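You operate a simulated robot arm through the tools that you are given. There is no shell and no other tool.

You run a simulated robot arm. Do the job below in one go: nothing can be reset, and whatever is moved stays where it is left.

Task
Thin the paste concentrate in the white tub: water to 500 ML, then stir it smooth.
Fine: Water from the brown jug, stir with the grey paddle, rinse it in the grey tray, put jug and paddle back. Spill a teaspoon at most, drop nothing, leave nothing switched on. Set down upright: brown jug.

Only the result counts: the job must be done as asked and must still hold three seconds after the hand-in. Knocking over, shifting, dropping, spilling or breaking anything else fails it.

Robot
A 6-joint arm with a three-finger gripper, fixed in place. Base frame: the origin is on the floor under the middle of its stand, x ahead of it, y to its left, z up; the work surface is at about z = 760. Lengths are in mm, angles in rad, forces in N, time in s.
It reaches about 1213 mm from its shoulder. Its first joint turns from -2.897 to 2.897 rad. Payload 4.89 kg.
Tool frame: the origin (TCP) lies between the finger pads and is the grasp point; the fingertips stand 30 mm ahead of it; z points along the fingers, y is the line along which they close. The gripper opens to 164 mm; its body begins 125 mm behind the TCP.
Orientation is that of the tool frame in the base frame, as a unit quaternion [x, y, z, w]. With the fingers straight down and closing along the base's y, the tool's x points along the base's -x, its y along +y and its z along -z.

Tools
- The arm moves only by the tool send_rows. Its argument "deltas" is a list of rows, each an object (a shift or turn left out is 0, a gripper value left out holds the last) with "xyz": the shift along the base's x, y, z in mm, a list of three; "delta_rot": the turn, a rotation vector about the base's x, y, z in rad, a list of three; "fingers": the opening, from 0 (shut) to 1 (fully open). In form: [{"xyz": [dx, dy, dz], "delta_rot": [ax, ay, az], "fingers": fingers}, ...]. A call has 1 to 20 rows; each row is the pose to reach, as a shift and turn from the pose commanded when the call began. Each row takes 0.2 s and may step no farther than 50 mm and 0.15 rad from the row before; otherwise, or with a gripper value out of range, the whole call is refused. A pose out of reach is approached as far as the arm can. The call stops where the force on the tool passes 40 N (or 10 N more than at its start, if that is more) or the arm is blocked; 0.2 s more then pass. The fingers move at their own pace (about 108 mm/s each) and stop on an object; they squeeze with about 38 N. The grip force told is the motor's: it shows also when the fingers shut on nothing. Time passes only in rows, and 0.2 s behind the last, so rows that repeat a pose let the fingers close. The reply holds the time, the measured pose of the TCP, the force on the tool along the base axes, the opening and the grip force, in the units named above and with some noise, with the torque about the TCP (base axes, N m) and any sound that the robot's microphone picked up.
- Cameras (640 x 400 px; columns grow to the right, rows downward): "scene" is fixed at [220.9, -652.4, 1502.8]; the picture's right is [-0.87, 0.50, 0.00], its down [0.49, 0.85, -0.18] and it looks along [-0.09, -0.16, -0.98] (base axes); focal length 260 px, centre (320, 200). "wrist" rides on the gripper at [76, -2, -152] in the tool frame; the picture's right is [0.02, 1.00, 0.00], its down [-0.88, 0.02, -0.47] and it looks along [-0.47, 0.01, 0.88] (tool axes); focal length 247 px, centre (320, 200). There is no depth. A picture from a camera that has moved, and an enlarged one, comes with that camera's place and axes in the base frame and with its lens.
- camera(camera): a new picture of that camera. The clock stands still meanwhile.
- move_column(by): moves the trunk up (or, below 0, down) by that many mm; the arm rides with it, the base frame stays. It gives what a move gives, with no picture.
- enlarge(camera, box): a new picture of the part [left, top, right, bottom] of that camera's present view, enlarged. The clock stands still meanwhile.
- close_job(): hands the job in; it is judged then, once.

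Places have to be worked out from the pictures, the camera data and where the tool is seen. Open the gripper and draw the arm clear of the work before you hand the job in, unless the task says otherwise.

The tools are called by a JSON object that holds its "name" and its "arguments". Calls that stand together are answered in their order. send_rows: Moves the arm, as the interface text tells. Its arguments: {"type":"object","properties":{"deltas":{"type":"array","items":{"type":"object","properties":{"xyz":{"type":"array","items":{"type":"number"}},"delta_rot":{"type":"array","items":{"type":"number"}},"fingers":{"type":"number"}}}}},"required":["deltas"]} The other tools are called the same way: move_column (by) moves the trunk up or down; camera (camera) takes a picture; enlarge (camera, box) takes an enlarged picture of a part of a camera's view; close_job () hands the job in.

At the start:

```text
clock: 0.0
tcp_pos: [11.9, -666.9, 1163.5]
tool_rot: [0.0, 1.0, -0.001, 0.0]
ft_force: [0.0, 0.2, -0.1]
moment: [-0.04, 0.02, -0.02]
grip_width: 163.8
grasp_force: 0.1
trunk travel left (down, up): [-175.0, 215.0]
```

scene: 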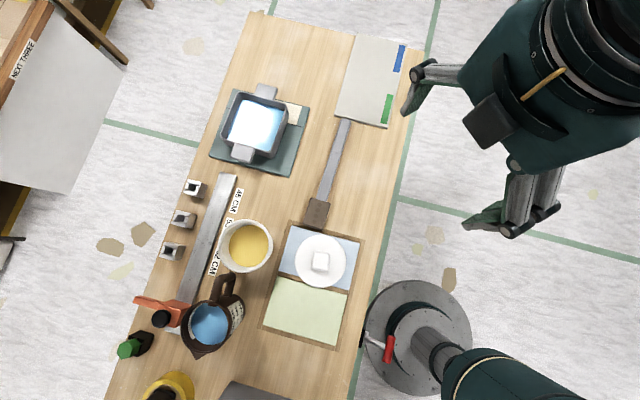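
wrist: 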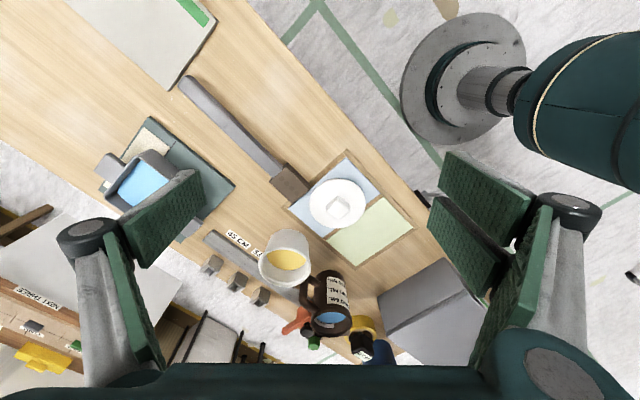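

I start by looking closely at the scene; the pictures show a white tub with yellow paste, a brown jug, a grey tray with water and a long grey paddle on the bench. I enlarge the relevant areas.

{"name": "enlarge", "arguments": {"camera": "scene", "box": [120, 180, 280, 280]}}

{"name": "enlarge", "arguments": {"camera": "scene", "box": [100, 260, 324, 400]}}

{"name": "enlarge", "arguments": {"camera": "scene", "box": [190, 70, 350, 170]}}

{"name": "enlarge", "arguments": {"camera": "scene", "box": [270, 100, 430, 240]}}

{"name": "enlarge", "arguments": {"camera": "wrist", "box": [240, 210, 400, 360]}}

```text
4.00 times, centred on (200, 230) of scene
camera zoom: at [220.9, -652.4, 1502.8], right [-0.87, 0.5, 0.0], down [0.49, 0.85, -0.18], along [-0.09, -0.16, -0.98], focal length 1039 px, centre (800, 80)
```

zoom: 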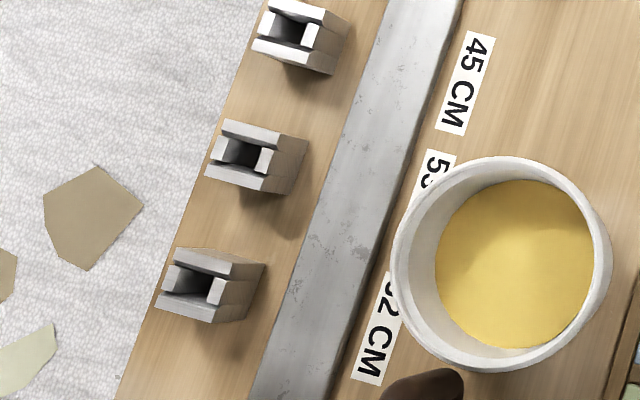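

```text
2.86 times, centred on (212, 330) of scene
camera zoom: at [220.9, -652.4, 1502.8], right [-0.87, 0.5, 0.0], down [0.49, 0.85, -0.18], along [-0.09, -0.16, -0.98], focal length 742 px, centre (629, -171)
```

zoom: 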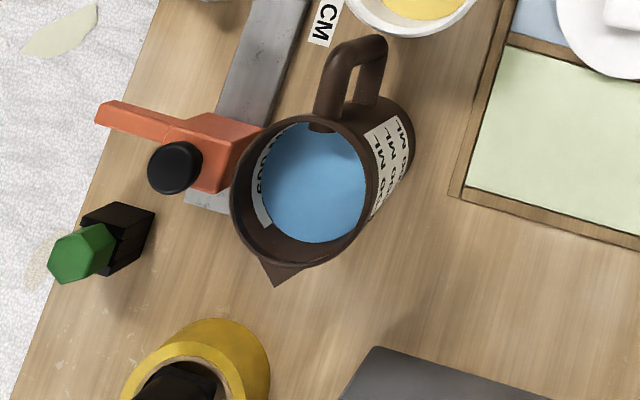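

```text
4.00 times, centred on (270, 120) of scene
camera zoom: at [220.9, -652.4, 1502.8], right [-0.87, 0.5, 0.0], down [0.49, 0.85, -0.18], along [-0.09, -0.16, -0.98], focal length 1039 px, centre (520, 520)
```

zoom: 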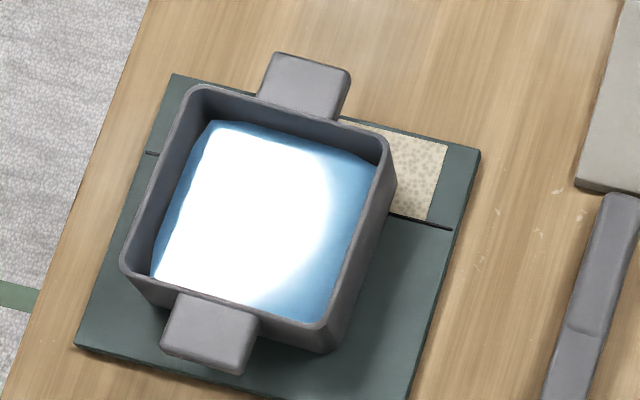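

```text
2.86 times, centred on (350, 170) of scene
camera zoom: at [220.9, -652.4, 1502.8], right [-0.87, 0.5, 0.0], down [0.49, 0.85, -0.18], along [-0.09, -0.16, -0.98], focal length 742 px, centre (234, 286)
```

zoom: 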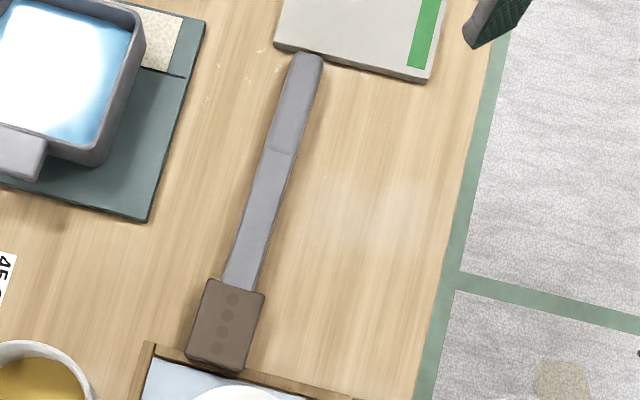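

```text
2.67 times, centred on (320, 285) of wrist
camera zoom: at [-63.4, -669.5, 1316.4], right [-0.02, 1.0, 0.0], down [0.88, 0.02, 0.47], along [0.47, 0.01, -0.88], focal length 659 px, centre (320, -27)
```

zoom: 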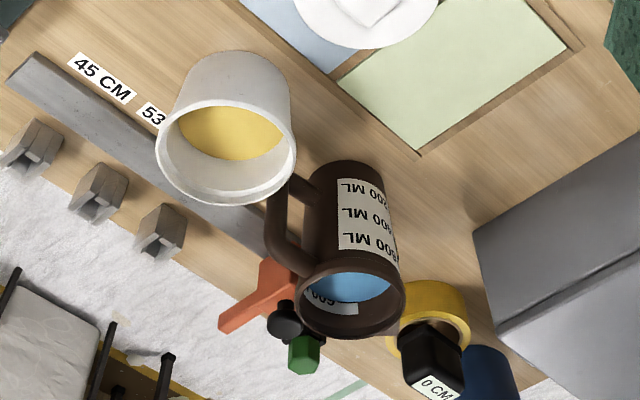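

The bench is rotated about 45° to the base; I judge the tub near (372,-746), the jug near (509,-635), the tray near (211,-1053) and the paddle from about (179,-742) to (-28,-933). I turn the wrist camera toward the tub and jug from the base side, high and clear, to read the marks.

{"name": "send_rows", "arguments": {"deltas": [{"xyz": [23, 18, -6], "delta_rot": [0, 0, -0.11], "fingers": 1}, {"xyz": [47, 35, -12], "delta_rot": [0, 0, -0.22]}, {"xyz": [70, 52, -19], "delta_rot": [0, 0, -0.33]}, {"xyz": [94, 70, -25], "delta_rot": [0, 0, -0.44]}, {"xyz": [117, 88, -31], "delta_rot": [0, 0, -0.55]}, {"xyz": [140, 105, -38], "delta_rot": [0, 0, -0.66]}, {"xyz": [164, 122, -44], "delta_rot": [0, 0, -0.77]}, {"xyz": [187, 140, -50], "delta_rot": [0, 0, -0.88]}, {"xyz": [211, 158, -57], "delta_rot": [0, 0, -0.99]}, {"xyz": [234, 175, -63], "delta_rot": [0, 0, -1.107]}]}}

```text
clock: 2.2
tcp_pos: [244.0, -490.9, 1099.6]
tool_rot: [0.527, 0.85, -0.001, 0.0]
ft_force: [0.1, 0.3, 0.0]
moment: [0.05, -0.09, 0.01]
grip_width: 163.8
grasp_force: 0.0
trunk travel left (down, up): [-175.0, 215.0]
```

The arm follows as commanded. Now I tilt the tool outward and lower it, so the wrist camera looks toward the tub at a low angle.

{"name": "send_rows", "arguments": {"deltas": [{"xyz": [0, 0, -20], "delta_rot": [-0.11, -0.055, 0]}, {"xyz": [0, 0, -40], "delta_rot": [-0.22, -0.11, 0]}, {"xyz": [0, 0, -60], "delta_rot": [-0.33, -0.165, 0]}, {"xyz": [0, 0, -80], "delta_rot": [-0.44, -0.22, 0]}, {"xyz": [0, 0, -100], "delta_rot": [-0.55, -0.275, 0]}, {"xyz": [0, 0, -120], "delta_rot": [-0.626, -0.313, 0]}]}}

{"name": "camera", "arguments": {"camera": "wrist"}}

{"name": "camera", "arguments": {"camera": "scene"}}

```text
clock: 3.6
tcp_pos: [245.3, -491.0, 979.1]
tool_rot: [0.494, 0.799, -0.18, 0.292]
ft_force: [-0.7, 0.6, 0.6]
moment: [-0.13, -0.03, 0.02]
grip_width: 164.1
grasp_force: 0.1
trunk travel left (down, up): [-175.0, 215.0]
```

```text
taken
camera wrist: at [175.5, -352.8, 1046.6], right [0.89, 0.46, -0.01], down [0.18, -0.32, 0.93], along [0.42, -0.83, -0.37], focal length 247 px, centre (320, 200)
```

wrist: 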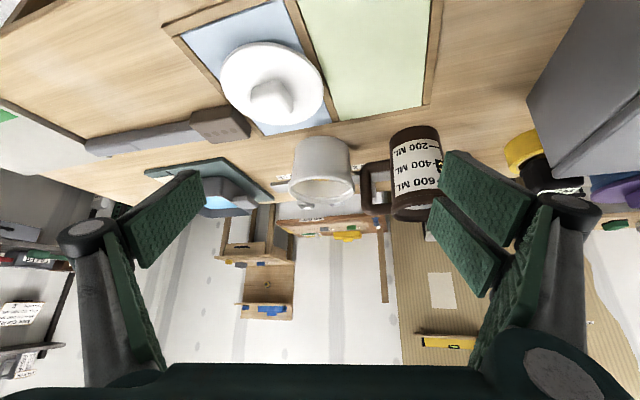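

```text
taken
```

scene: 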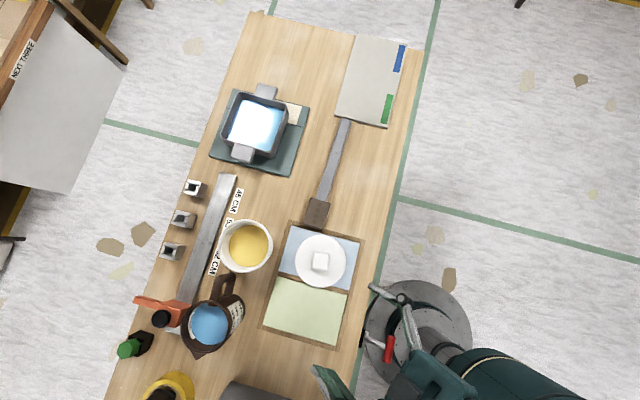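

The wrist view (upside down) shows the jug's outer scale of 200/400/600 ML and the tub's near side. I enlarge the tub, the jug and the surroundings.

{"name": "enlarge", "arguments": {"camera": "wrist", "box": [270, 120, 366, 220]}}

{"name": "enlarge", "arguments": {"camera": "wrist", "box": [350, 110, 450, 230]}}

{"name": "enlarge", "arguments": {"camera": "wrist", "box": [80, 90, 290, 220]}}

{"name": "enlarge", "arguments": {"camera": "wrist", "box": [160, 0, 360, 140]}}

```text
4.00 times, centred on (318, 170) of wrist
camera zoom: at [175.5, -352.8, 1046.6], right [0.89, 0.46, -0.01], down [0.18, -0.32, 0.93], along [0.42, -0.83, -0.37], focal length 988 px, centre (328, 320)
```

zoom: 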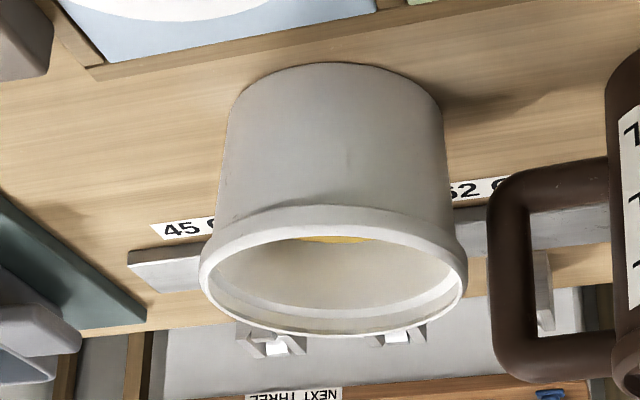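

```text
3.33 times, centred on (400, 170) of wrist
camera zoom: at [175.5, -352.8, 1046.6], right [0.89, 0.46, -0.01], down [0.18, -0.32, 0.93], along [0.42, -0.83, -0.37], focal length 823 px, centre (53, 300)
```

zoom: 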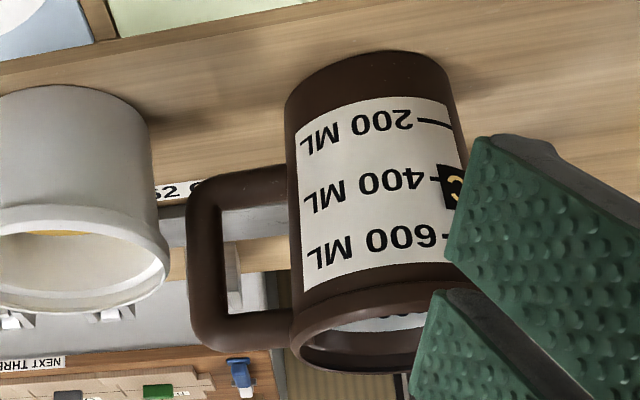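

```text
3.05 times, centred on (185, 155) of wrist
camera zoom: at [175.5, -352.8, 1046.6], right [0.89, 0.46, -0.01], down [0.18, -0.32, 0.93], along [0.42, -0.83, -0.37], focal length 753 px, centre (731, 337)
```

zoom: 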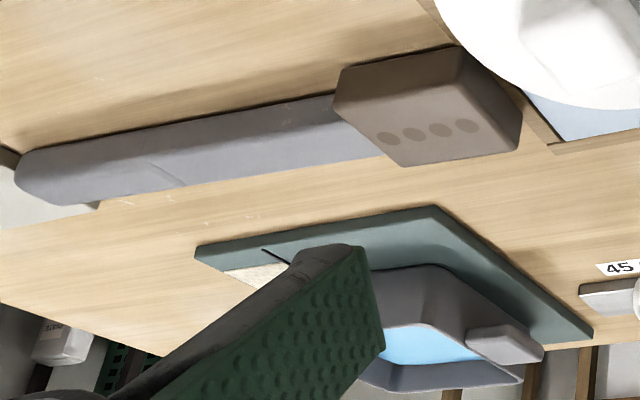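

```text
2.86 times, centred on (260, 70) of wrist
camera zoom: at [175.5, -352.8, 1046.6], right [0.89, 0.46, -0.01], down [0.18, -0.32, 0.93], along [0.42, -0.83, -0.37], focal length 706 px, centre (491, 571)
```

zoom: 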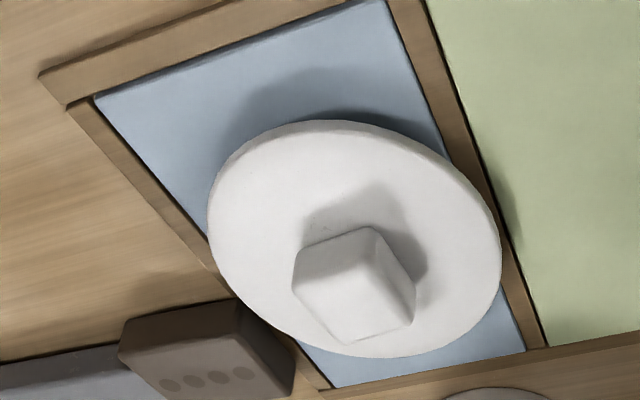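

Jug has a 200/400/600 ML scale, while the tub's near side and its far inner wall carry no marks. I level the tool and swing the camera round to look at the tub and jug from the far side, staying well above everything.

{"name": "send_rows", "arguments": {"deltas": [{"xyz": [0, 0, 20], "delta_rot": [0.11, 0.055, 0]}, {"xyz": [0, 0, 40], "delta_rot": [0.22, 0.11, 0]}, {"xyz": [0, 0, 60], "delta_rot": [0.33, 0.165, 0]}, {"xyz": [0, 0, 80], "delta_rot": [0.44, 0.22, 0]}, {"xyz": [0, 0, 100], "delta_rot": [0.55, 0.275, 0]}, {"xyz": [0, 0, 121], "delta_rot": [0.626, 0.313, 0]}]}}

{"name": "send_rows", "arguments": {"deltas": [{"xyz": [10, -12, 2], "delta_rot": [0, 0, 0.15]}, {"xyz": [20, -24, 4], "delta_rot": [0, 0, 0.3]}, {"xyz": [30, -36, 6], "delta_rot": [0, 0, 0.45]}, {"xyz": [40, -48, 8], "delta_rot": [0, 0, 0.6]}, {"xyz": [50, -60, 10], "delta_rot": [0, 0, 0.75]}, {"xyz": [60, -72, 12], "delta_rot": [0, 0, 0.9]}, {"xyz": [70, -84, 14], "delta_rot": [0, 0, 1.05]}, {"xyz": [80, -96, 16], "delta_rot": [0, 0, 1.2]}, {"xyz": [90, -108, 18], "delta_rot": [0, 0, 1.35]}, {"xyz": [100, -120, 20], "delta_rot": [0, 0, 1.5]}, {"xyz": [110, -132, 20], "delta_rot": [0, 0, 1.65]}, {"xyz": [120, -144, 20], "delta_rot": [0, 0, 1.8]}, {"xyz": [130, -156, 20], "delta_rot": [0, 0, 1.95]}, {"xyz": [140, -168, 20], "delta_rot": [0, 0, 2.1]}, {"xyz": [150, -180, 20], "delta_rot": [0, 0, 2.25]}, {"xyz": [160, -192, 20], "delta_rot": [0, 0, 2.4]}, {"xyz": [170, -204, 20], "delta_rot": [0, 0, 2.55]}, {"xyz": [180, -216, 20], "delta_rot": [0, 0, 2.7]}]}}

{"name": "camera", "arguments": {"camera": "wrist"}}

```text
clock: 5.0
tcp_pos: [245.2, -490.1, 1102.1]
tool_rot: [0.525, 0.851, 0.0, 0.0]
ft_force: [-0.1, 0.1, 0.5]
moment: [-0.05, -0.01, 0.0]
grip_width: 164.2
grasp_force: 0.1
trunk travel left (down, up): [-175.0, 215.0]
```

```text
clock: 8.8
tcp_pos: [425.2, -709.0, 1121.8]
tool_rot: [0.715, -0.699, 0.0, 0.0]
ft_force: [0.6, -0.2, 1.0]
moment: [-0.04, -0.03, -0.01]
grip_width: 164.1
grasp_force: 0.0
trunk travel left (down, up): [-175.0, 215.0]
```

```text
taken
camera wrist: at [430.0, -784.8, 1274.7], right [-1.0, -0.05, 0.0], down [-0.04, 0.88, 0.47], along [-0.02, 0.47, -0.88], focal length 247 px, centre (320, 200)
```

wrist: 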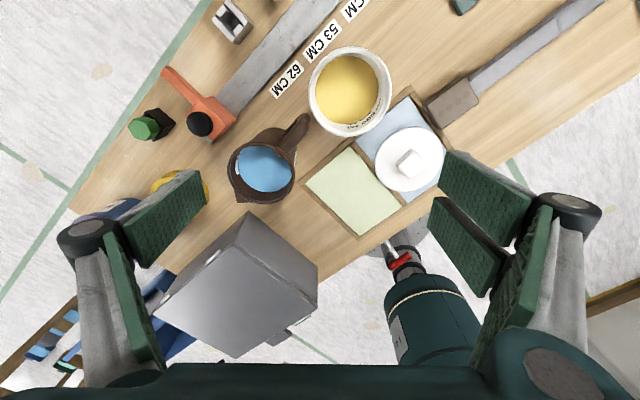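

There are marks on the inner wall of the tub on the base side. I enlarge there, and the jug too.

{"name": "enlarge", "arguments": {"camera": "wrist", "box": [300, 40, 396, 140]}}

{"name": "enlarge", "arguments": {"camera": "wrist", "box": [215, 100, 325, 210]}}

{"name": "enlarge", "arguments": {"camera": "wrist", "box": [340, 90, 460, 200]}}

```text
4.00 times, centred on (348, 90) of wrist
camera zoom: at [430.0, -784.8, 1274.7], right [-1.0, -0.05, 0.0], down [-0.04, 0.88, 0.47], along [-0.02, 0.47, -0.88], focal length 988 px, centre (208, 640)
```

zoom: 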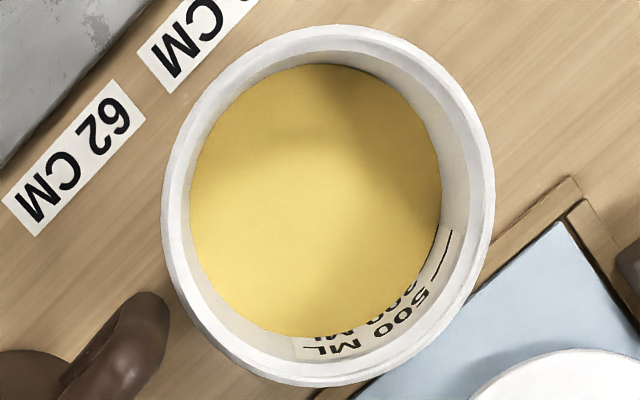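

```text
3.64 times, centred on (270, 155) of wrist
camera zoom: at [430.0, -784.8, 1274.7], right [-1.0, -0.05, 0.0], down [-0.04, 0.88, 0.47], along [-0.02, 0.47, -0.88], focal length 898 px, centre (502, 364)
```

zoom: 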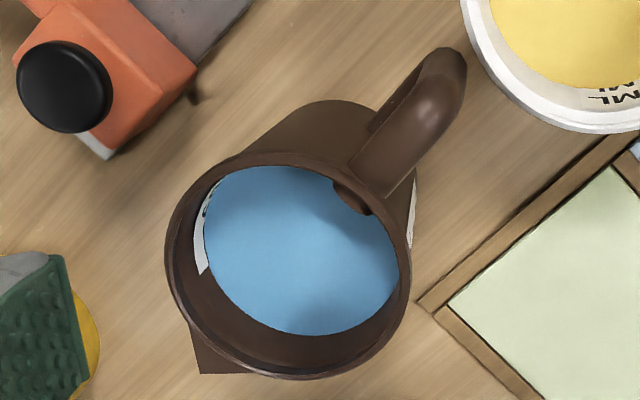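

```text
3.64 times, centred on (400, 145) of wrist
camera zoom: at [430.0, -784.8, 1274.7], right [-1.0, -0.05, 0.0], down [-0.04, 0.88, 0.47], along [-0.02, 0.47, -0.88], focal length 898 px, centre (29, 400)
```

zoom: 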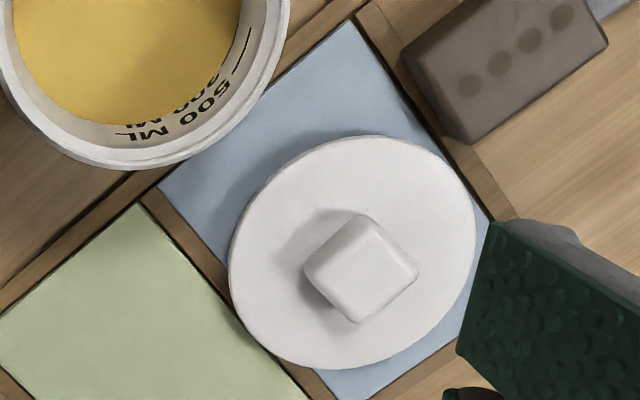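

The 500 ML mark is a line on the inner base-side wall of the tub. I bring the camera in closer on the far side, turned to face that scale squarely.

{"name": "send_rows", "arguments": {"deltas": [{"xyz": [2, -17, -15], "delta_rot": [0, 0, 0.13]}, {"xyz": [4, -34, -30], "delta_rot": [0, 0, 0.26]}, {"xyz": [6, -52, -45], "delta_rot": [0, 0, 0.39]}, {"xyz": [9, -70, -60], "delta_rot": [0, 0, 0.52]}, {"xyz": [11, -86, -75], "delta_rot": [0, 0, 0.65]}, {"xyz": [13, -103, -90], "delta_rot": [0, 0, 0.785]}]}}

{"name": "camera", "arguments": {"camera": "wrist"}}

```text
clock: 10.2
tcp_pos: [449.3, -750.9, 1076.7]
tool_rot: [0.828, -0.56, -0.002, 0.005]
ft_force: [1.2, 0.4, 0.0]
moment: [0.02, -0.01, 0.02]
grip_width: 164.0
grasp_force: 0.0
out of reach, approached as far as the arm can: row 3, 4, 5, 6
trunk travel left (down, up): [-175.0, 215.0]
```

```text
taken
camera wrist: at [482.0, -820.7, 1228.9], right [-0.92, -0.39, 0.01], down [-0.34, 0.81, 0.47], along [-0.19, 0.43, -0.88], focal length 247 px, centre (320, 200)
```

wrist: 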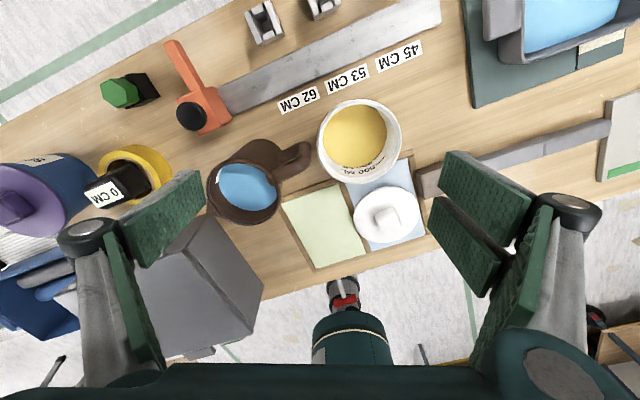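

The call reports out of reach from row 3 on, either a reach limit or a wrist turn limit. I send a null row to learn where the commanded pose now stands, and enlarge the tub scale from here.

{"name": "send_rows", "arguments": {"deltas": [{"xyz": [0, 0, 0]}]}}

{"name": "enlarge", "arguments": {"camera": "wrist", "box": [310, 90, 410, 190]}}

```text
clock: 10.6
tcp_pos: [449.7, -750.3, 1076.2]
tool_rot: [0.829, -0.56, -0.002, 0.004]
ft_force: [-0.4, -0.5, 0.5]
moment: [0.01, 0.0, 0.0]
grip_width: 163.8
grasp_force: 0.1
trunk travel left (down, up): [-175.0, 215.0]
```

```text
4.00 times, centred on (360, 140) of wrist
camera zoom: at [481.9, -820.9, 1228.8], right [-0.92, -0.39, 0.01], down [-0.34, 0.81, 0.47], along [-0.19, 0.43, -0.88], focal length 988 px, centre (160, 440)
```

zoom: 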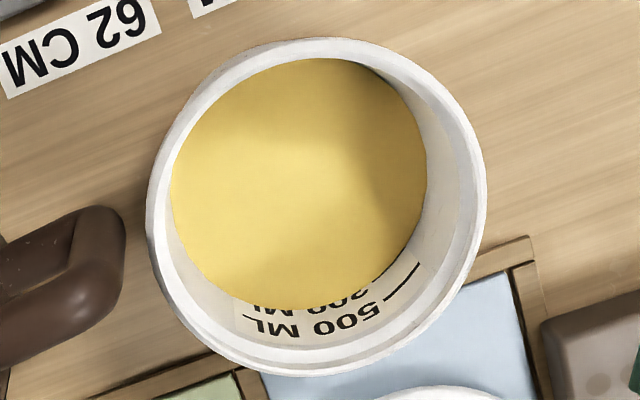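

The commanded pose is now the achieved one. I test whether reach or wrist turn is the limit by moving a little outward without turning.

{"name": "send_rows", "arguments": {"deltas": [{"xyz": [15, -25, -20]}, {"xyz": [30, -50, -40]}]}}

{"name": "enlarge", "arguments": {"camera": "wrist", "box": [290, 60, 410, 180]}}

```text
clock: 11.2
tcp_pos: [479.4, -797.3, 1034.6]
tool_rot: [0.828, -0.561, -0.003, 0.005]
ft_force: [-0.8, 0.3, 0.9]
moment: [-0.28, -0.19, -0.01]
grip_width: 163.9
grasp_force: 0.1
trunk travel left (down, up): [-175.0, 215.0]
```

```text
3.33 times, centred on (350, 120) of wrist
camera zoom: at [511.5, -866.6, 1188.0], right [-0.92, -0.39, 0.01], down [-0.34, 0.81, 0.47], along [-0.19, 0.43, -0.88], focal length 823 px, centre (220, 467)
```

zoom: 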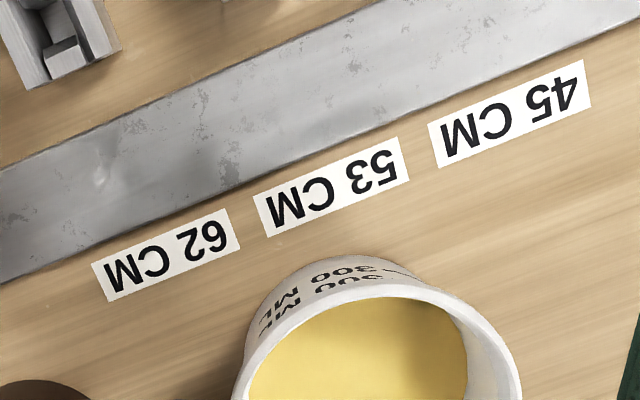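

Reach is fine; it is the wrist turn that is limited. There is also a scale on the far outer side of the tub; I take a full view and enlarge it.

{"name": "camera", "arguments": {"camera": "wrist"}}

{"name": "enlarge", "arguments": {"camera": "wrist", "box": [300, 120, 420, 240]}}

{"name": "enlarge", "arguments": {"camera": "wrist", "box": [200, 140, 320, 260]}}

```text
taken
camera wrist: at [511.5, -866.6, 1188.0], right [-0.92, -0.39, 0.01], down [-0.34, 0.81, 0.47], along [-0.19, 0.43, -0.88], focal length 247 px, centre (320, 200)
```

wrist: 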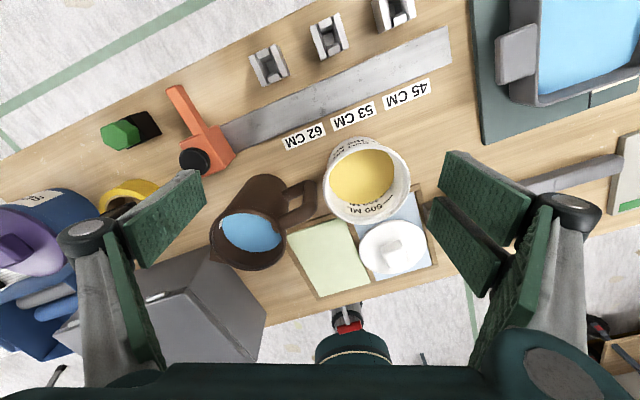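

```text
3.33 times, centred on (360, 180) of wrist
camera zoom: at [511.5, -866.6, 1188.0], right [-0.92, -0.39, 0.01], down [-0.34, 0.81, 0.47], along [-0.19, 0.43, -0.88], focal length 823 px, centre (187, 267)
```

zoom: 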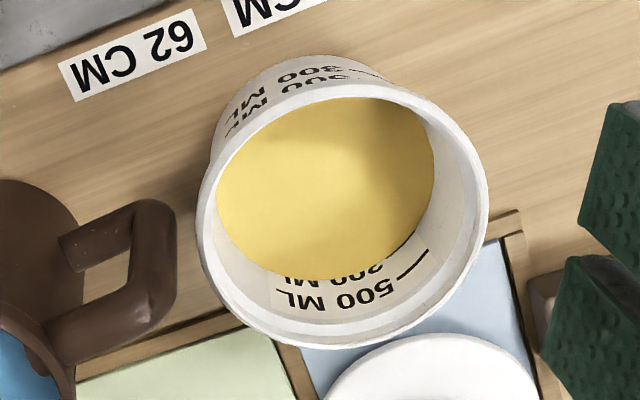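

```text
3.33 times, centred on (260, 200) of wrist
camera zoom: at [511.5, -866.6, 1188.0], right [-0.92, -0.39, 0.01], down [-0.34, 0.81, 0.47], along [-0.19, 0.43, -0.88], focal length 823 px, centre (520, 200)
```

zoom: 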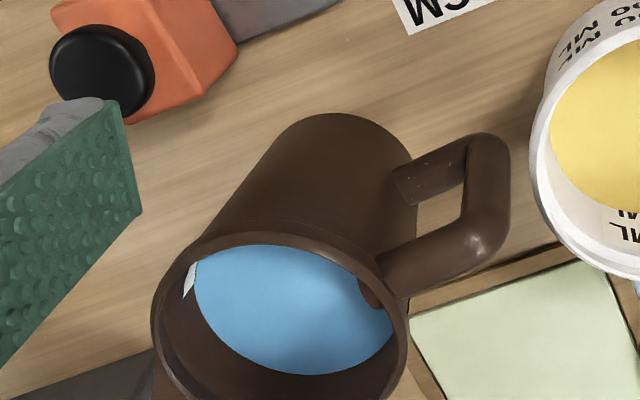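

The tub's 300 and 500 ML lines are inside (base side) and outside (far side); the paste sits near the 300 line. From triangulation the jug is at (520,-630) with rim z≈900, handle toward about -(1,1) and spout toward +(1,1), and the tub is at (380,-750) with rim z≈841. I now turn the wrist the long way (away from its limit) to the orientation I want for gripping and pouring, first as an empty rehearsal above the tub.

{"name": "send_rows", "arguments": {"deltas": [{"xyz": [-5, 0, 2], "delta_rot": [0, 0, -0.1437]}, {"xyz": [-10, 0, 4], "delta_rot": [0, 0, -0.2874]}, {"xyz": [-15, 0, 6], "delta_rot": [0, 0, -0.4311]}, {"xyz": [-20, 0, 8], "delta_rot": [0, 0, -0.5748]}, {"xyz": [-25, 0, 10], "delta_rot": [0, 0, -0.7185]}, {"xyz": [-30, 0, 12], "delta_rot": [0, 0, -0.8622]}, {"xyz": [-35, 0, 14], "delta_rot": [0, 0, -1.0059]}, {"xyz": [-40, 0, 16], "delta_rot": [0, 0, -1.1496]}, {"xyz": [-45, 0, 18], "delta_rot": [0, 0, -1.2933]}, {"xyz": [-50, 0, 20], "delta_rot": [0, 0, -1.437]}, {"xyz": [-55, 0, 22], "delta_rot": [0, 0, -1.5807]}, {"xyz": [-60, 0, 24], "delta_rot": [0, 0, -1.7244]}, {"xyz": [-65, 0, 26], "delta_rot": [0, 0, -1.8681]}, {"xyz": [-70, 0, 28], "delta_rot": [0, 0, -2.0118]}, {"xyz": [-76, 0, 30], "delta_rot": [0, 0, -2.1555]}]}}

{"name": "send_rows", "arguments": {"deltas": [{"xyz": [-5, 0, 2], "delta_rot": [0, 0, -0.1437]}, {"xyz": [-10, 0, 4], "delta_rot": [0, 0, -0.2874]}, {"xyz": [-15, 0, 6], "delta_rot": [0, 0, -0.4311]}, {"xyz": [-20, 0, 8], "delta_rot": [0, 0, -0.5748]}, {"xyz": [-25, 0, 10], "delta_rot": [0, 0, -0.7185]}, {"xyz": [-30, 0, 12], "delta_rot": [0, 0, -0.8622]}, {"xyz": [-35, 0, 14], "delta_rot": [0, 0, -1.0059]}, {"xyz": [-40, 0, 16], "delta_rot": [0, 0, -1.1496]}, {"xyz": [-45, 0, 18], "delta_rot": [0, 0, -1.2933]}, {"xyz": [-50, 0, 20], "delta_rot": [0, 0, -1.437]}, {"xyz": [-55, 0, 22], "delta_rot": [0, 0, -1.5807]}, {"xyz": [-60, 0, 24], "delta_rot": [0, 0, -1.7244]}, {"xyz": [-65, 0, 26], "delta_rot": [0, 0, -1.8681]}, {"xyz": [-70, 0, 28], "delta_rot": [0, 0, -2.0118]}, {"xyz": [-76, 0, 30], "delta_rot": [0, 0, -2.1555]}]}}

{"name": "camera", "arguments": {"camera": "wrist"}}

```text
clock: 14.4
tcp_pos: [403.0, -798.2, 1066.9]
tool_rot: [0.103, 0.995, 0.005, -0.001]
ft_force: [-0.3, -0.3, -0.1]
moment: [0.03, 0.06, -0.01]
grip_width: 164.1
grasp_force: 0.1
trunk travel left (down, up): [-175.0, 215.0]
```

```text
clock: 17.6
tcp_pos: [326.7, -797.5, 1097.0]
tool_rot: [0.925, 0.38, 0.003, 0.005]
ft_force: [-0.2, -0.7, 0.0]
moment: [-0.01, 0.02, 0.02]
grip_width: 164.0
grasp_force: 0.0
trunk travel left (down, up): [-175.0, 215.0]
```

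```text
taken
camera wrist: at [379.5, -742.6, 1250.1], right [0.72, -0.69, 0.01], down [-0.62, -0.63, 0.47], along [-0.32, -0.35, -0.88], focal length 247 px, centre (320, 200)
```

wrist: 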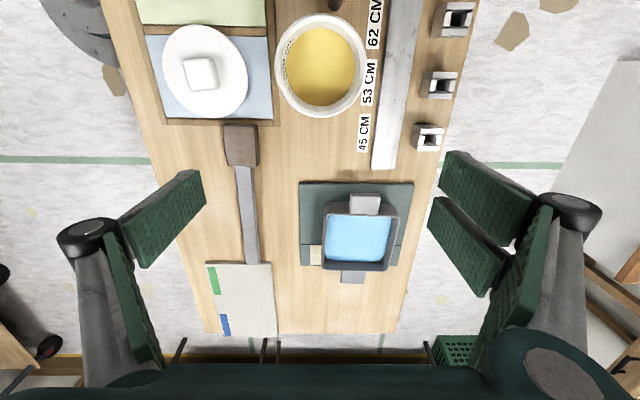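

The tool is now aligned with the bench (x axis along +e1). I rehearse the end of the pour here with the empty hand: tilt by about -0.5 rad about the across-bench axis while lowering a bit.

{"name": "send_rows", "arguments": {"deltas": [{"xyz": [0, 0, -25], "delta_rot": [-0.09, 0.09, 0]}, {"xyz": [0, 0, -50], "delta_rot": [-0.18, 0.18, 0]}, {"xyz": [0, 0, -75], "delta_rot": [-0.27, 0.27, 0]}, {"xyz": [0, 0, -100], "delta_rot": [-0.36, 0.36, 0]}, {"xyz": [0, 0, -110], "delta_rot": [-0.42, 0.42, 0]}]}}

{"name": "camera", "arguments": {"camera": "wrist"}}

{"name": "camera", "arguments": {"camera": "scene"}}

```text
clock: 18.8
tcp_pos: [326.3, -797.5, 985.9]
tool_rot: [0.883, 0.366, -0.268, 0.117]
ft_force: [-0.8, 0.2, 0.0]
moment: [0.0, -0.08, 0.03]
grip_width: 164.0
grasp_force: 0.1
trunk travel left (down, up): [-175.0, 215.0]
```

```text
taken
camera wrist: at [430.0, -691.0, 1069.7], right [0.72, -0.69, 0.0], down [-0.32, -0.34, 0.88], along [-0.61, -0.64, -0.47], focal length 247 px, centre (320, 200)
```

wrist: 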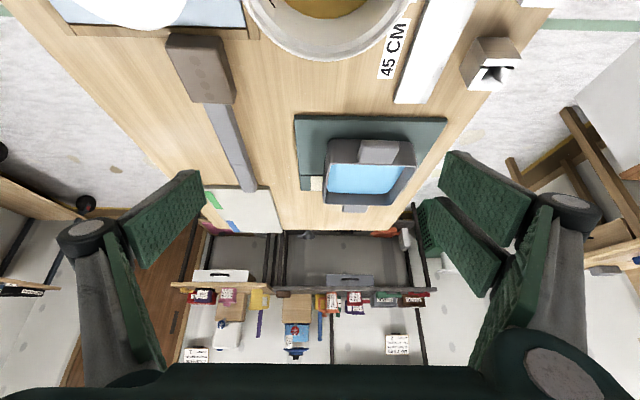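

```text
taken
```

scene: 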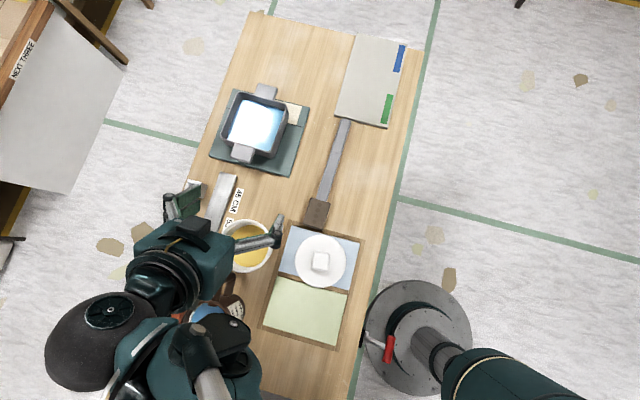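

The rehearsal pose is reached without trouble. Now I move over the jug, tilting to +0.70 rad (hand leaning back over the handle side), staying above z≈985.

{"name": "send_rows", "arguments": {"deltas": [{"xyz": [0, 0, 30], "delta_rot": [0.0914, -0.0914, 0]}, {"xyz": [20, 17, 45], "delta_rot": [0.1827, -0.1827, 0]}, {"xyz": [45, 39, 50], "delta_rot": [0.2741, -0.2741, 0]}, {"xyz": [70, 60, 50], "delta_rot": [0.3654, -0.3654, 0]}, {"xyz": [95, 82, 50], "delta_rot": [0.4568, -0.4568, 0]}, {"xyz": [120, 104, 50], "delta_rot": [0.5482, -0.5482, 0]}, {"xyz": [145, 125, 45], "delta_rot": [0.6395, -0.6395, 0]}, {"xyz": [165, 142, 40], "delta_rot": [0.7309, -0.7309, 0]}, {"xyz": [180, 156, 35], "delta_rot": [0.8222, -0.8222, 0]}, {"xyz": [193.7, 167.5, 35], "delta_rot": [0.9136, -0.9136, 0]}]}}

{"name": "camera", "arguments": {"camera": "wrist"}}

{"name": "camera", "arguments": {"camera": "scene"}}

```text
clock: 21.0
tcp_pos: [522.6, -629.9, 1021.1]
tool_rot: [0.869, 0.356, 0.319, -0.127]
ft_force: [-0.5, 0.8, 0.9]
moment: [-0.13, 0.03, -0.05]
grip_width: 163.7
grasp_force: 0.0
trunk travel left (down, up): [-175.0, 215.0]
```

```text
taken
camera wrist: at [493.5, -656.6, 1187.5], right [0.71, -0.7, 0.02], down [-0.68, -0.7, -0.21], along [0.16, 0.13, -0.98], focal length 247 px, centre (320, 200)
```

wrist: 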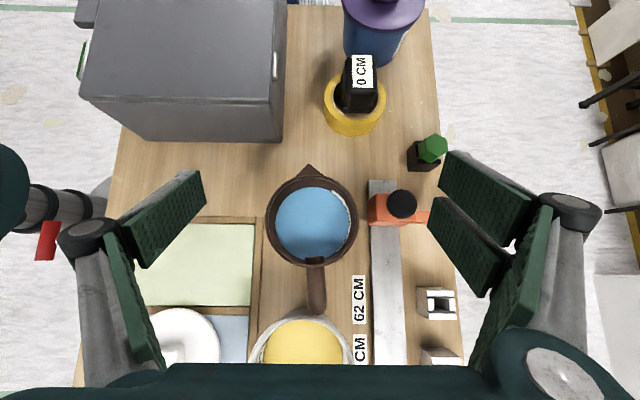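

```text
taken
```

scene: 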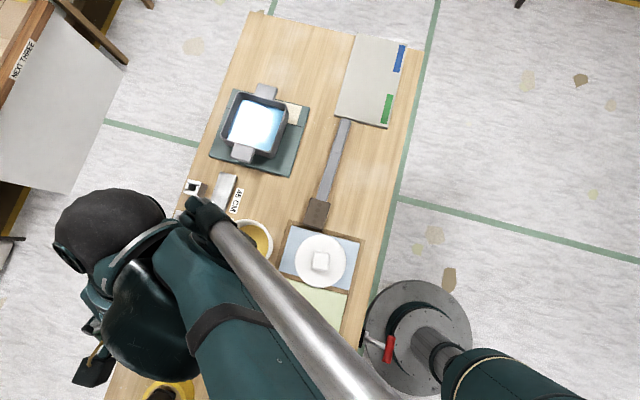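

The top view shows the jug centred under the hand (about (518.5,-630)), handle toward the palm side, orange clamp and black knob close on the right. I enlarge to judge the clearance of the right-hand fingers to the clamp.

{"name": "enlarge", "arguments": {"camera": "wrist", "box": [250, 140, 470, 320]}}

```text
2.22 times, centred on (360, 230) of wrist
camera zoom: at [493.5, -656.6, 1187.5], right [0.71, -0.7, 0.02], down [-0.68, -0.7, -0.21], along [0.16, 0.13, -0.98], focal length 549 px, centre (231, 133)
```

zoom: 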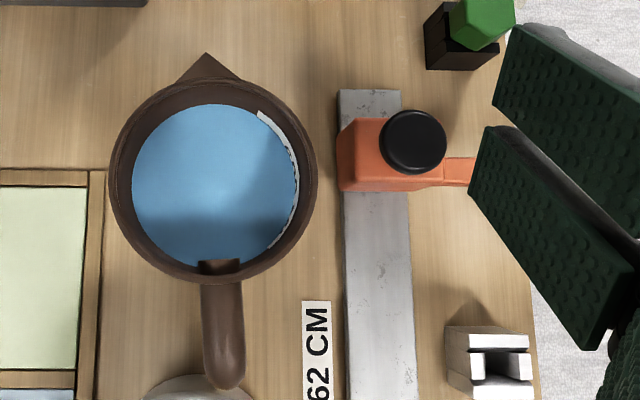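

The knob top comes out near z≈850 at 123 mm to the far side, so finger room there is limited. Before gripping I want a clean side view of the jug (lip, body width, clamp height), so I back off toward the base and look outward at it.

{"name": "send_rows", "arguments": {"deltas": [{"xyz": [-10, 15, 20], "delta_rot": [-0.0987, 0.0987, 0]}, {"xyz": [-30, 35, 35], "delta_rot": [-0.1974, 0.1974, 0]}, {"xyz": [-50, 55, 40], "delta_rot": [-0.2961, 0.2961, 0]}, {"xyz": [-70, 78, 40], "delta_rot": [-0.3948, 0.3948, 0]}, {"xyz": [-90, 100, 40], "delta_rot": [-0.4936, 0.4936, 0]}]}}

{"name": "send_rows", "arguments": {"deltas": [{"xyz": [-11, 10, 0], "delta_rot": [0, 0, 0.143]}, {"xyz": [-22, 19, 0], "delta_rot": [0, 0, 0.286]}, {"xyz": [-33, 29, 0], "delta_rot": [0, 0, 0.429]}, {"xyz": [-44, 38, 0], "delta_rot": [0, 0, 0.572]}, {"xyz": [-55, 48, 0], "delta_rot": [0, 0, 0.715]}, {"xyz": [-66, 57, 0], "delta_rot": [0, 0, 0.858]}, {"xyz": [-77, 67, 0], "delta_rot": [0, 0, 1.0]}, {"xyz": [-88, 77, 0], "delta_rot": [0, 0, 1.143]}, {"xyz": [-99, 86, 0], "delta_rot": [0, 0, 1.286]}, {"xyz": [-110, 96, 0], "delta_rot": [0, 0, 1.43]}, {"xyz": [-119, 105, 0], "delta_rot": [0, 0, 1.571]}]}}

{"name": "send_rows", "arguments": {"deltas": [{"xyz": [0, 0, -20], "delta_rot": [-0.1, -0.1, 0]}, {"xyz": [0, 0, -40], "delta_rot": [-0.2, -0.2, 0]}, {"xyz": [0, 0, -60], "delta_rot": [-0.3, -0.3, 0]}, {"xyz": [0, 0, -80], "delta_rot": [-0.4, -0.4, 0]}, {"xyz": [0, 0, -100], "delta_rot": [-0.5, -0.5, 0]}, {"xyz": [0, 0, -110], "delta_rot": [-0.53, -0.53, 0]}]}}

{"name": "camera", "arguments": {"camera": "wrist"}}

```text
clock: 22.2
tcp_pos: [429.5, -530.8, 1060.5]
tool_rot: [0.925, 0.381, 0.002, 0.005]
ft_force: [-0.5, -0.8, -0.1]
moment: [0.25, 0.04, -0.02]
grip_width: 164.2
grasp_force: 0.1
trunk travel left (down, up): [-175.0, 215.0]
```

```text
clock: 24.6
tcp_pos: [312.4, -425.7, 1062.3]
tool_rot: [0.382, 0.924, 0.005, 0.001]
ft_force: [0.5, -0.5, 0.1]
moment: [0.09, 0.09, 0.01]
grip_width: 163.9
grasp_force: 0.0
trunk travel left (down, up): [-175.0, 215.0]
```

```text
clock: 26.0
tcp_pos: [312.9, -424.9, 962.2]
tool_rot: [0.355, 0.861, -0.135, 0.339]
ft_force: [0.5, -0.3, -0.1]
moment: [0.07, 0.03, 0.02]
grip_width: 164.2
grasp_force: 0.1
out of reach, approached as far as the arm can: row 6
trunk travel left (down, up): [-175.0, 215.0]
```

```text
taken
camera wrist: at [199.4, -316.1, 1023.0], right [0.69, 0.72, -0.01], down [0.24, -0.22, 0.95], along [0.68, -0.66, -0.32], focal length 247 px, centre (320, 200)
```

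wrist: 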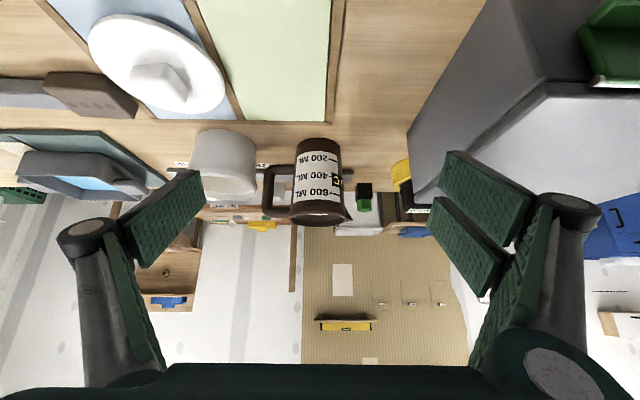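

I have a clean side view of the jug and tub from the base side; I enlarge them to measure.

{"name": "enlarge", "arguments": {"camera": "wrist", "box": [250, 125, 370, 235]}}

{"name": "enlarge", "arguments": {"camera": "wrist", "box": [170, 115, 290, 225]}}

{"name": "enlarge", "arguments": {"camera": "wrist", "box": [0, 60, 170, 210]}}

```text
3.64 times, centred on (310, 180) of wrist
camera zoom: at [199.4, -316.1, 1023.0], right [0.69, 0.72, -0.01], down [0.24, -0.22, 0.95], along [0.68, -0.66, -0.32], focal length 898 px, centre (356, 273)
```

zoom: 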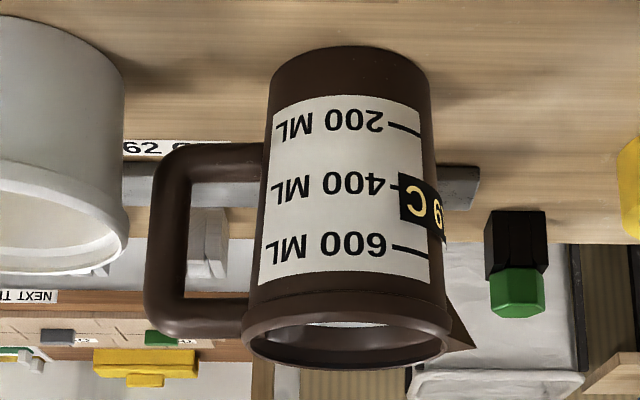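

```text
3.64 times, centred on (230, 170) of wrist
camera zoom: at [199.4, -316.1, 1023.0], right [0.69, 0.72, -0.01], down [0.24, -0.22, 0.95], along [0.68, -0.66, -0.32], focal length 898 px, centre (647, 309)
```

zoom: 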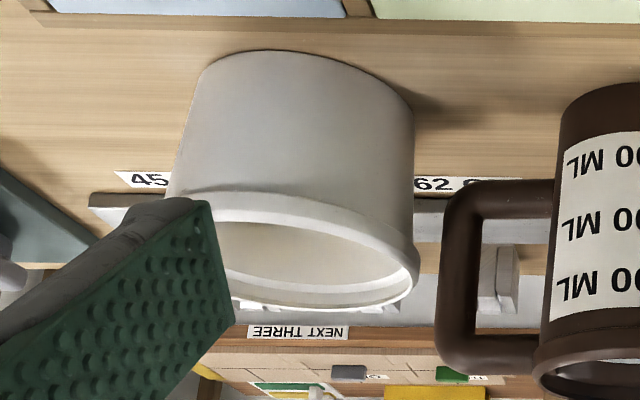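

```text
2.67 times, centred on (85, 135) of wrist
camera zoom: at [199.4, -316.1, 1023.0], right [0.69, 0.72, -0.01], down [0.24, -0.22, 0.95], along [0.68, -0.66, -0.32], focal length 659 px, centre (947, 373)
```

zoom: 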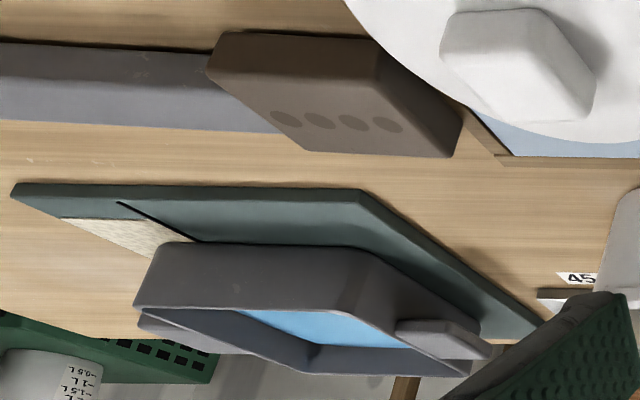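

The side view shows the jug body tapering 90→98 mm with a 109 mm lip, handle out to about 109 mm, and the tub too close behind the handle for a low side grip there. So my plan is: lift the jug upright by its lip from above, turn it a quarter, set it on the free wood near the bench edge, regrip it low from the side for pouring, and reverse that at the end. First I level the tool and return above the jug.

{"name": "send_rows", "arguments": {"deltas": [{"xyz": [0, 0, 20], "delta_rot": [0.1, 0.1, 0]}, {"xyz": [0, 0, 40], "delta_rot": [0.2, 0.2, 0]}, {"xyz": [0, 0, 60], "delta_rot": [0.3, 0.3, 0]}, {"xyz": [0, 0, 80], "delta_rot": [0.4, 0.4, 0]}, {"xyz": [0, 0, 100], "delta_rot": [0.5, 0.5, 0]}, {"xyz": [0, 0, 110], "delta_rot": [0.525, 0.525, 0]}]}}

{"name": "send_rows", "arguments": {"deltas": [{"xyz": [18, -18, 0], "delta_rot": [0, 0, -0.143]}, {"xyz": [37, -37, 0], "delta_rot": [0, 0, -0.286]}, {"xyz": [56, -56, 0], "delta_rot": [0, 0, -0.429]}, {"xyz": [75, -75, 0], "delta_rot": [0, 0, -0.572]}, {"xyz": [93, -93, 0], "delta_rot": [0, 0, -0.715]}, {"xyz": [112, -112, 0], "delta_rot": [0, 0, -0.858]}, {"xyz": [131, -130, 0], "delta_rot": [0, 0, -1.0]}, {"xyz": [150, -149, 0], "delta_rot": [0, 0, -1.143]}, {"xyz": [168, -168, 0], "delta_rot": [0, 0, -1.286]}, {"xyz": [187, -187, 0], "delta_rot": [0, 0, -1.43]}, {"xyz": [205, -205, 0], "delta_rot": [0, 0, -1.571]}]}}

{"name": "camera", "arguments": {"camera": "wrist"}}

```text
clock: 27.4
tcp_pos: [313.4, -427.1, 1069.4]
tool_rot: [0.383, 0.924, 0.004, 0.004]
ft_force: [0.7, 0.3, 0.2]
moment: [0.05, 0.03, 0.03]
grip_width: 164.0
grasp_force: 0.0
trunk travel left (down, up): [-175.0, 215.0]
```

```text
clock: 29.8
tcp_pos: [514.5, -633.6, 1073.1]
tool_rot: [0.925, 0.38, 0.0, 0.006]
ft_force: [-0.8, 1.0, 0.2]
moment: [-0.11, -0.13, 0.0]
grip_width: 163.9
grasp_force: 0.0
trunk travel left (down, up): [-175.0, 215.0]
```

```text
taken
camera wrist: at [569.4, -576.6, 1225.1], right [0.72, -0.7, 0.01], down [-0.61, -0.63, 0.48], along [-0.33, -0.35, -0.88], focal length 247 px, centre (320, 200)
```

wrist: 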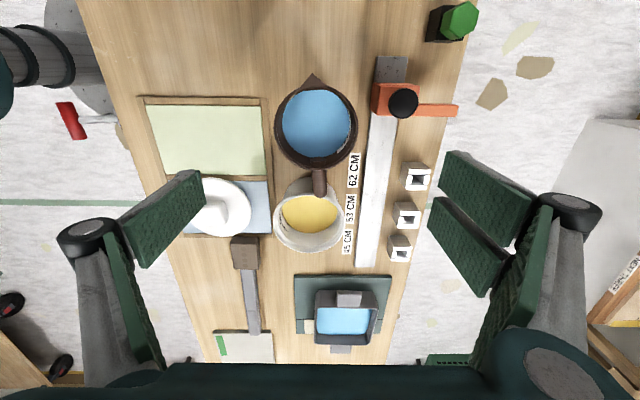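

I zoom on the jug from here to fix its centre before going down over it.

{"name": "enlarge", "arguments": {"camera": "wrist", "box": [256, 60, 384, 200]}}

{"name": "enlarge", "arguments": {"camera": "wrist", "box": [340, 50, 480, 130]}}

```text
2.86 times, centred on (320, 130) of wrist
camera zoom: at [569.4, -576.6, 1225.1], right [0.72, -0.7, 0.01], down [-0.61, -0.63, 0.48], along [-0.33, -0.35, -0.88], focal length 706 px, centre (320, 400)
```

zoom: 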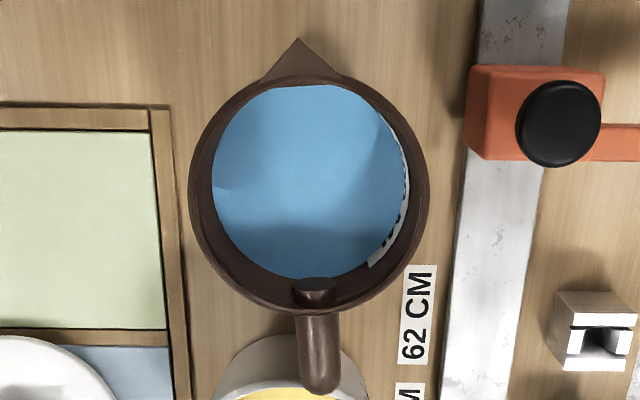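

```text
4.57 times, centred on (410, 90) of wrist
camera zoom: at [569.4, -576.6, 1225.1], right [0.72, -0.7, 0.01], down [-0.61, -0.63, 0.48], along [-0.33, -0.35, -0.88], focal length 1129 px, centre (-91, 703)
```

zoom: 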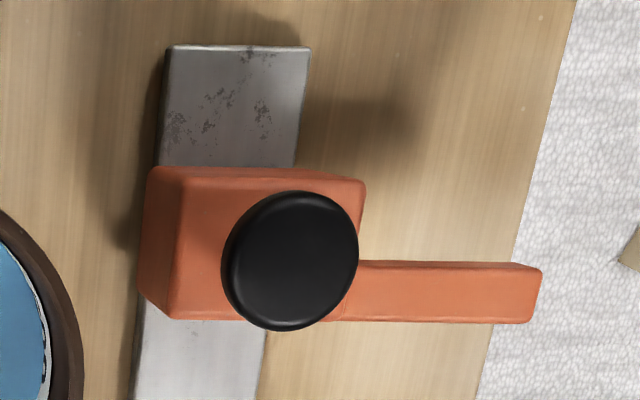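

I refine the jug centre to about (518.7,-627), spout azimuth about 49°, rim z≈905; the orange block tops out near z≈828 well outside my fingertips' lowest height (≈846). I align yaw, narrow the fingers to about 136 mm and come down to just above the rim.

{"name": "send_rows", "arguments": {"deltas": [{"xyz": [2, 3, -20], "delta_rot": [0, 0, 0.037], "fingers": 0.83}, {"xyz": [4.2, 6.8, -50], "delta_rot": [0, 0, 0.075]}, {"xyz": [4.2, 6.8, -80], "delta_rot": [0, 0, 0.075]}, {"xyz": [4.2, 6.8, -105], "delta_rot": [0, 0, 0.075]}, {"xyz": [4.2, 6.8, -123], "delta_rot": [0, 0, 0.075]}, {"xyz": [4.2, 6.8, -123], "delta_rot": [0, 0, 0.075]}]}}

{"name": "camera", "arguments": {"camera": "wrist"}}

```text
clock: 31.2
tcp_pos: [520.4, -624.9, 951.0]
tool_rot: [0.909, 0.417, -0.001, 0.006]
ft_force: [0.4, -0.1, -0.2]
moment: [-0.03, 0.01, 0.0]
grip_width: 136.2
grasp_force: 0.1
trunk travel left (down, up): [-175.0, 215.0]
```

```text
taken
camera wrist: at [569.6, -565.1, 1102.9], right [0.77, -0.64, 0.01], down [-0.56, -0.67, 0.48], along [-0.3, -0.37, -0.88], focal length 247 px, centre (320, 200)
```

wrist: 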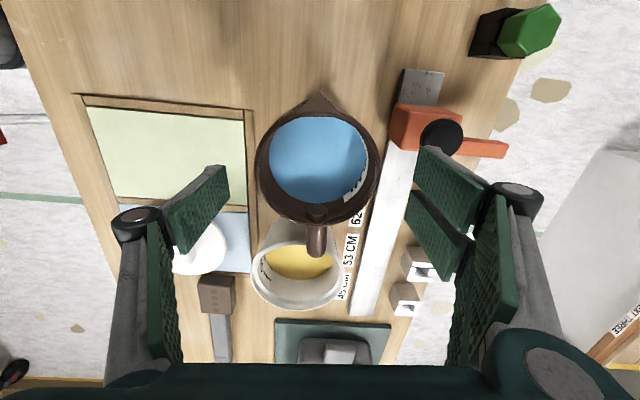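

The fingers straddle the rim evenly and the handle and spout are aligned; the jug sits about 3 mm toward the left finger, so I correct that and go down to z≈876.

{"name": "send_rows", "arguments": {"deltas": [{"xyz": [-1.6, 2.8, -20]}, {"xyz": [-1.6, 2.8, -40]}, {"xyz": [-1.6, 2.8, -60]}, {"xyz": [-1.6, 2.8, -75]}, {"xyz": [-1.6, 2.8, -75]}]}}

{"name": "camera", "arguments": {"camera": "wrist"}}

```text
clock: 32.4
tcp_pos: [519.9, -621.7, 873.5]
tool_rot: [0.91, 0.416, 0.0, 0.005]
ft_force: [-0.2, 0.6, -0.2]
moment: [-0.02, -0.02, 0.03]
grip_width: 136.3
grasp_force: 0.1
trunk travel left (down, up): [-175.0, 215.0]
```

```text
taken
camera wrist: at [569.2, -561.5, 1026.4], right [0.77, -0.64, 0.01], down [-0.56, -0.67, 0.48], along [-0.3, -0.37, -0.88], focal length 247 px, centre (320, 200)
```

wrist: 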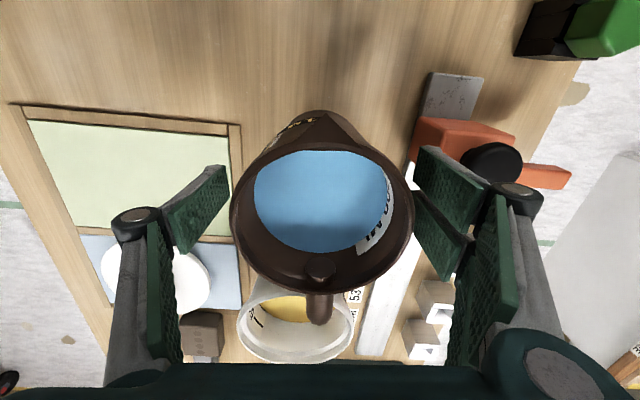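

The rim is centred between the pads. I close the fingers on the lip.

{"name": "send_rows", "arguments": {"deltas": [{"fingers": 0.7}, {"fingers": 0.55}, {"fingers": 0.4}, {"fingers": 0.3}]}}

{"name": "camera", "arguments": {"camera": "wrist"}}

```text
clock: 33.4
tcp_pos: [519.2, -620.5, 874.1]
tool_rot: [0.91, 0.416, 0.0, 0.006]
ft_force: [0.0, -0.2, -0.3]
moment: [0.19, 0.04, 0.0]
grip_width: 99.9
grasp_force: 37.6
trunk travel left (down, up): [-175.0, 215.0]
```

```text
taken
camera wrist: at [569.2, -561.6, 1026.3], right [0.77, -0.64, 0.01], down [-0.56, -0.67, 0.48], along [-0.3, -0.37, -0.88], focal length 247 px, centre (320, 200)
```

wrist: 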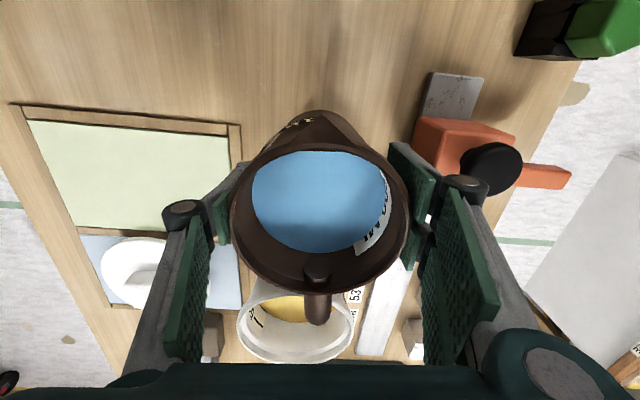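

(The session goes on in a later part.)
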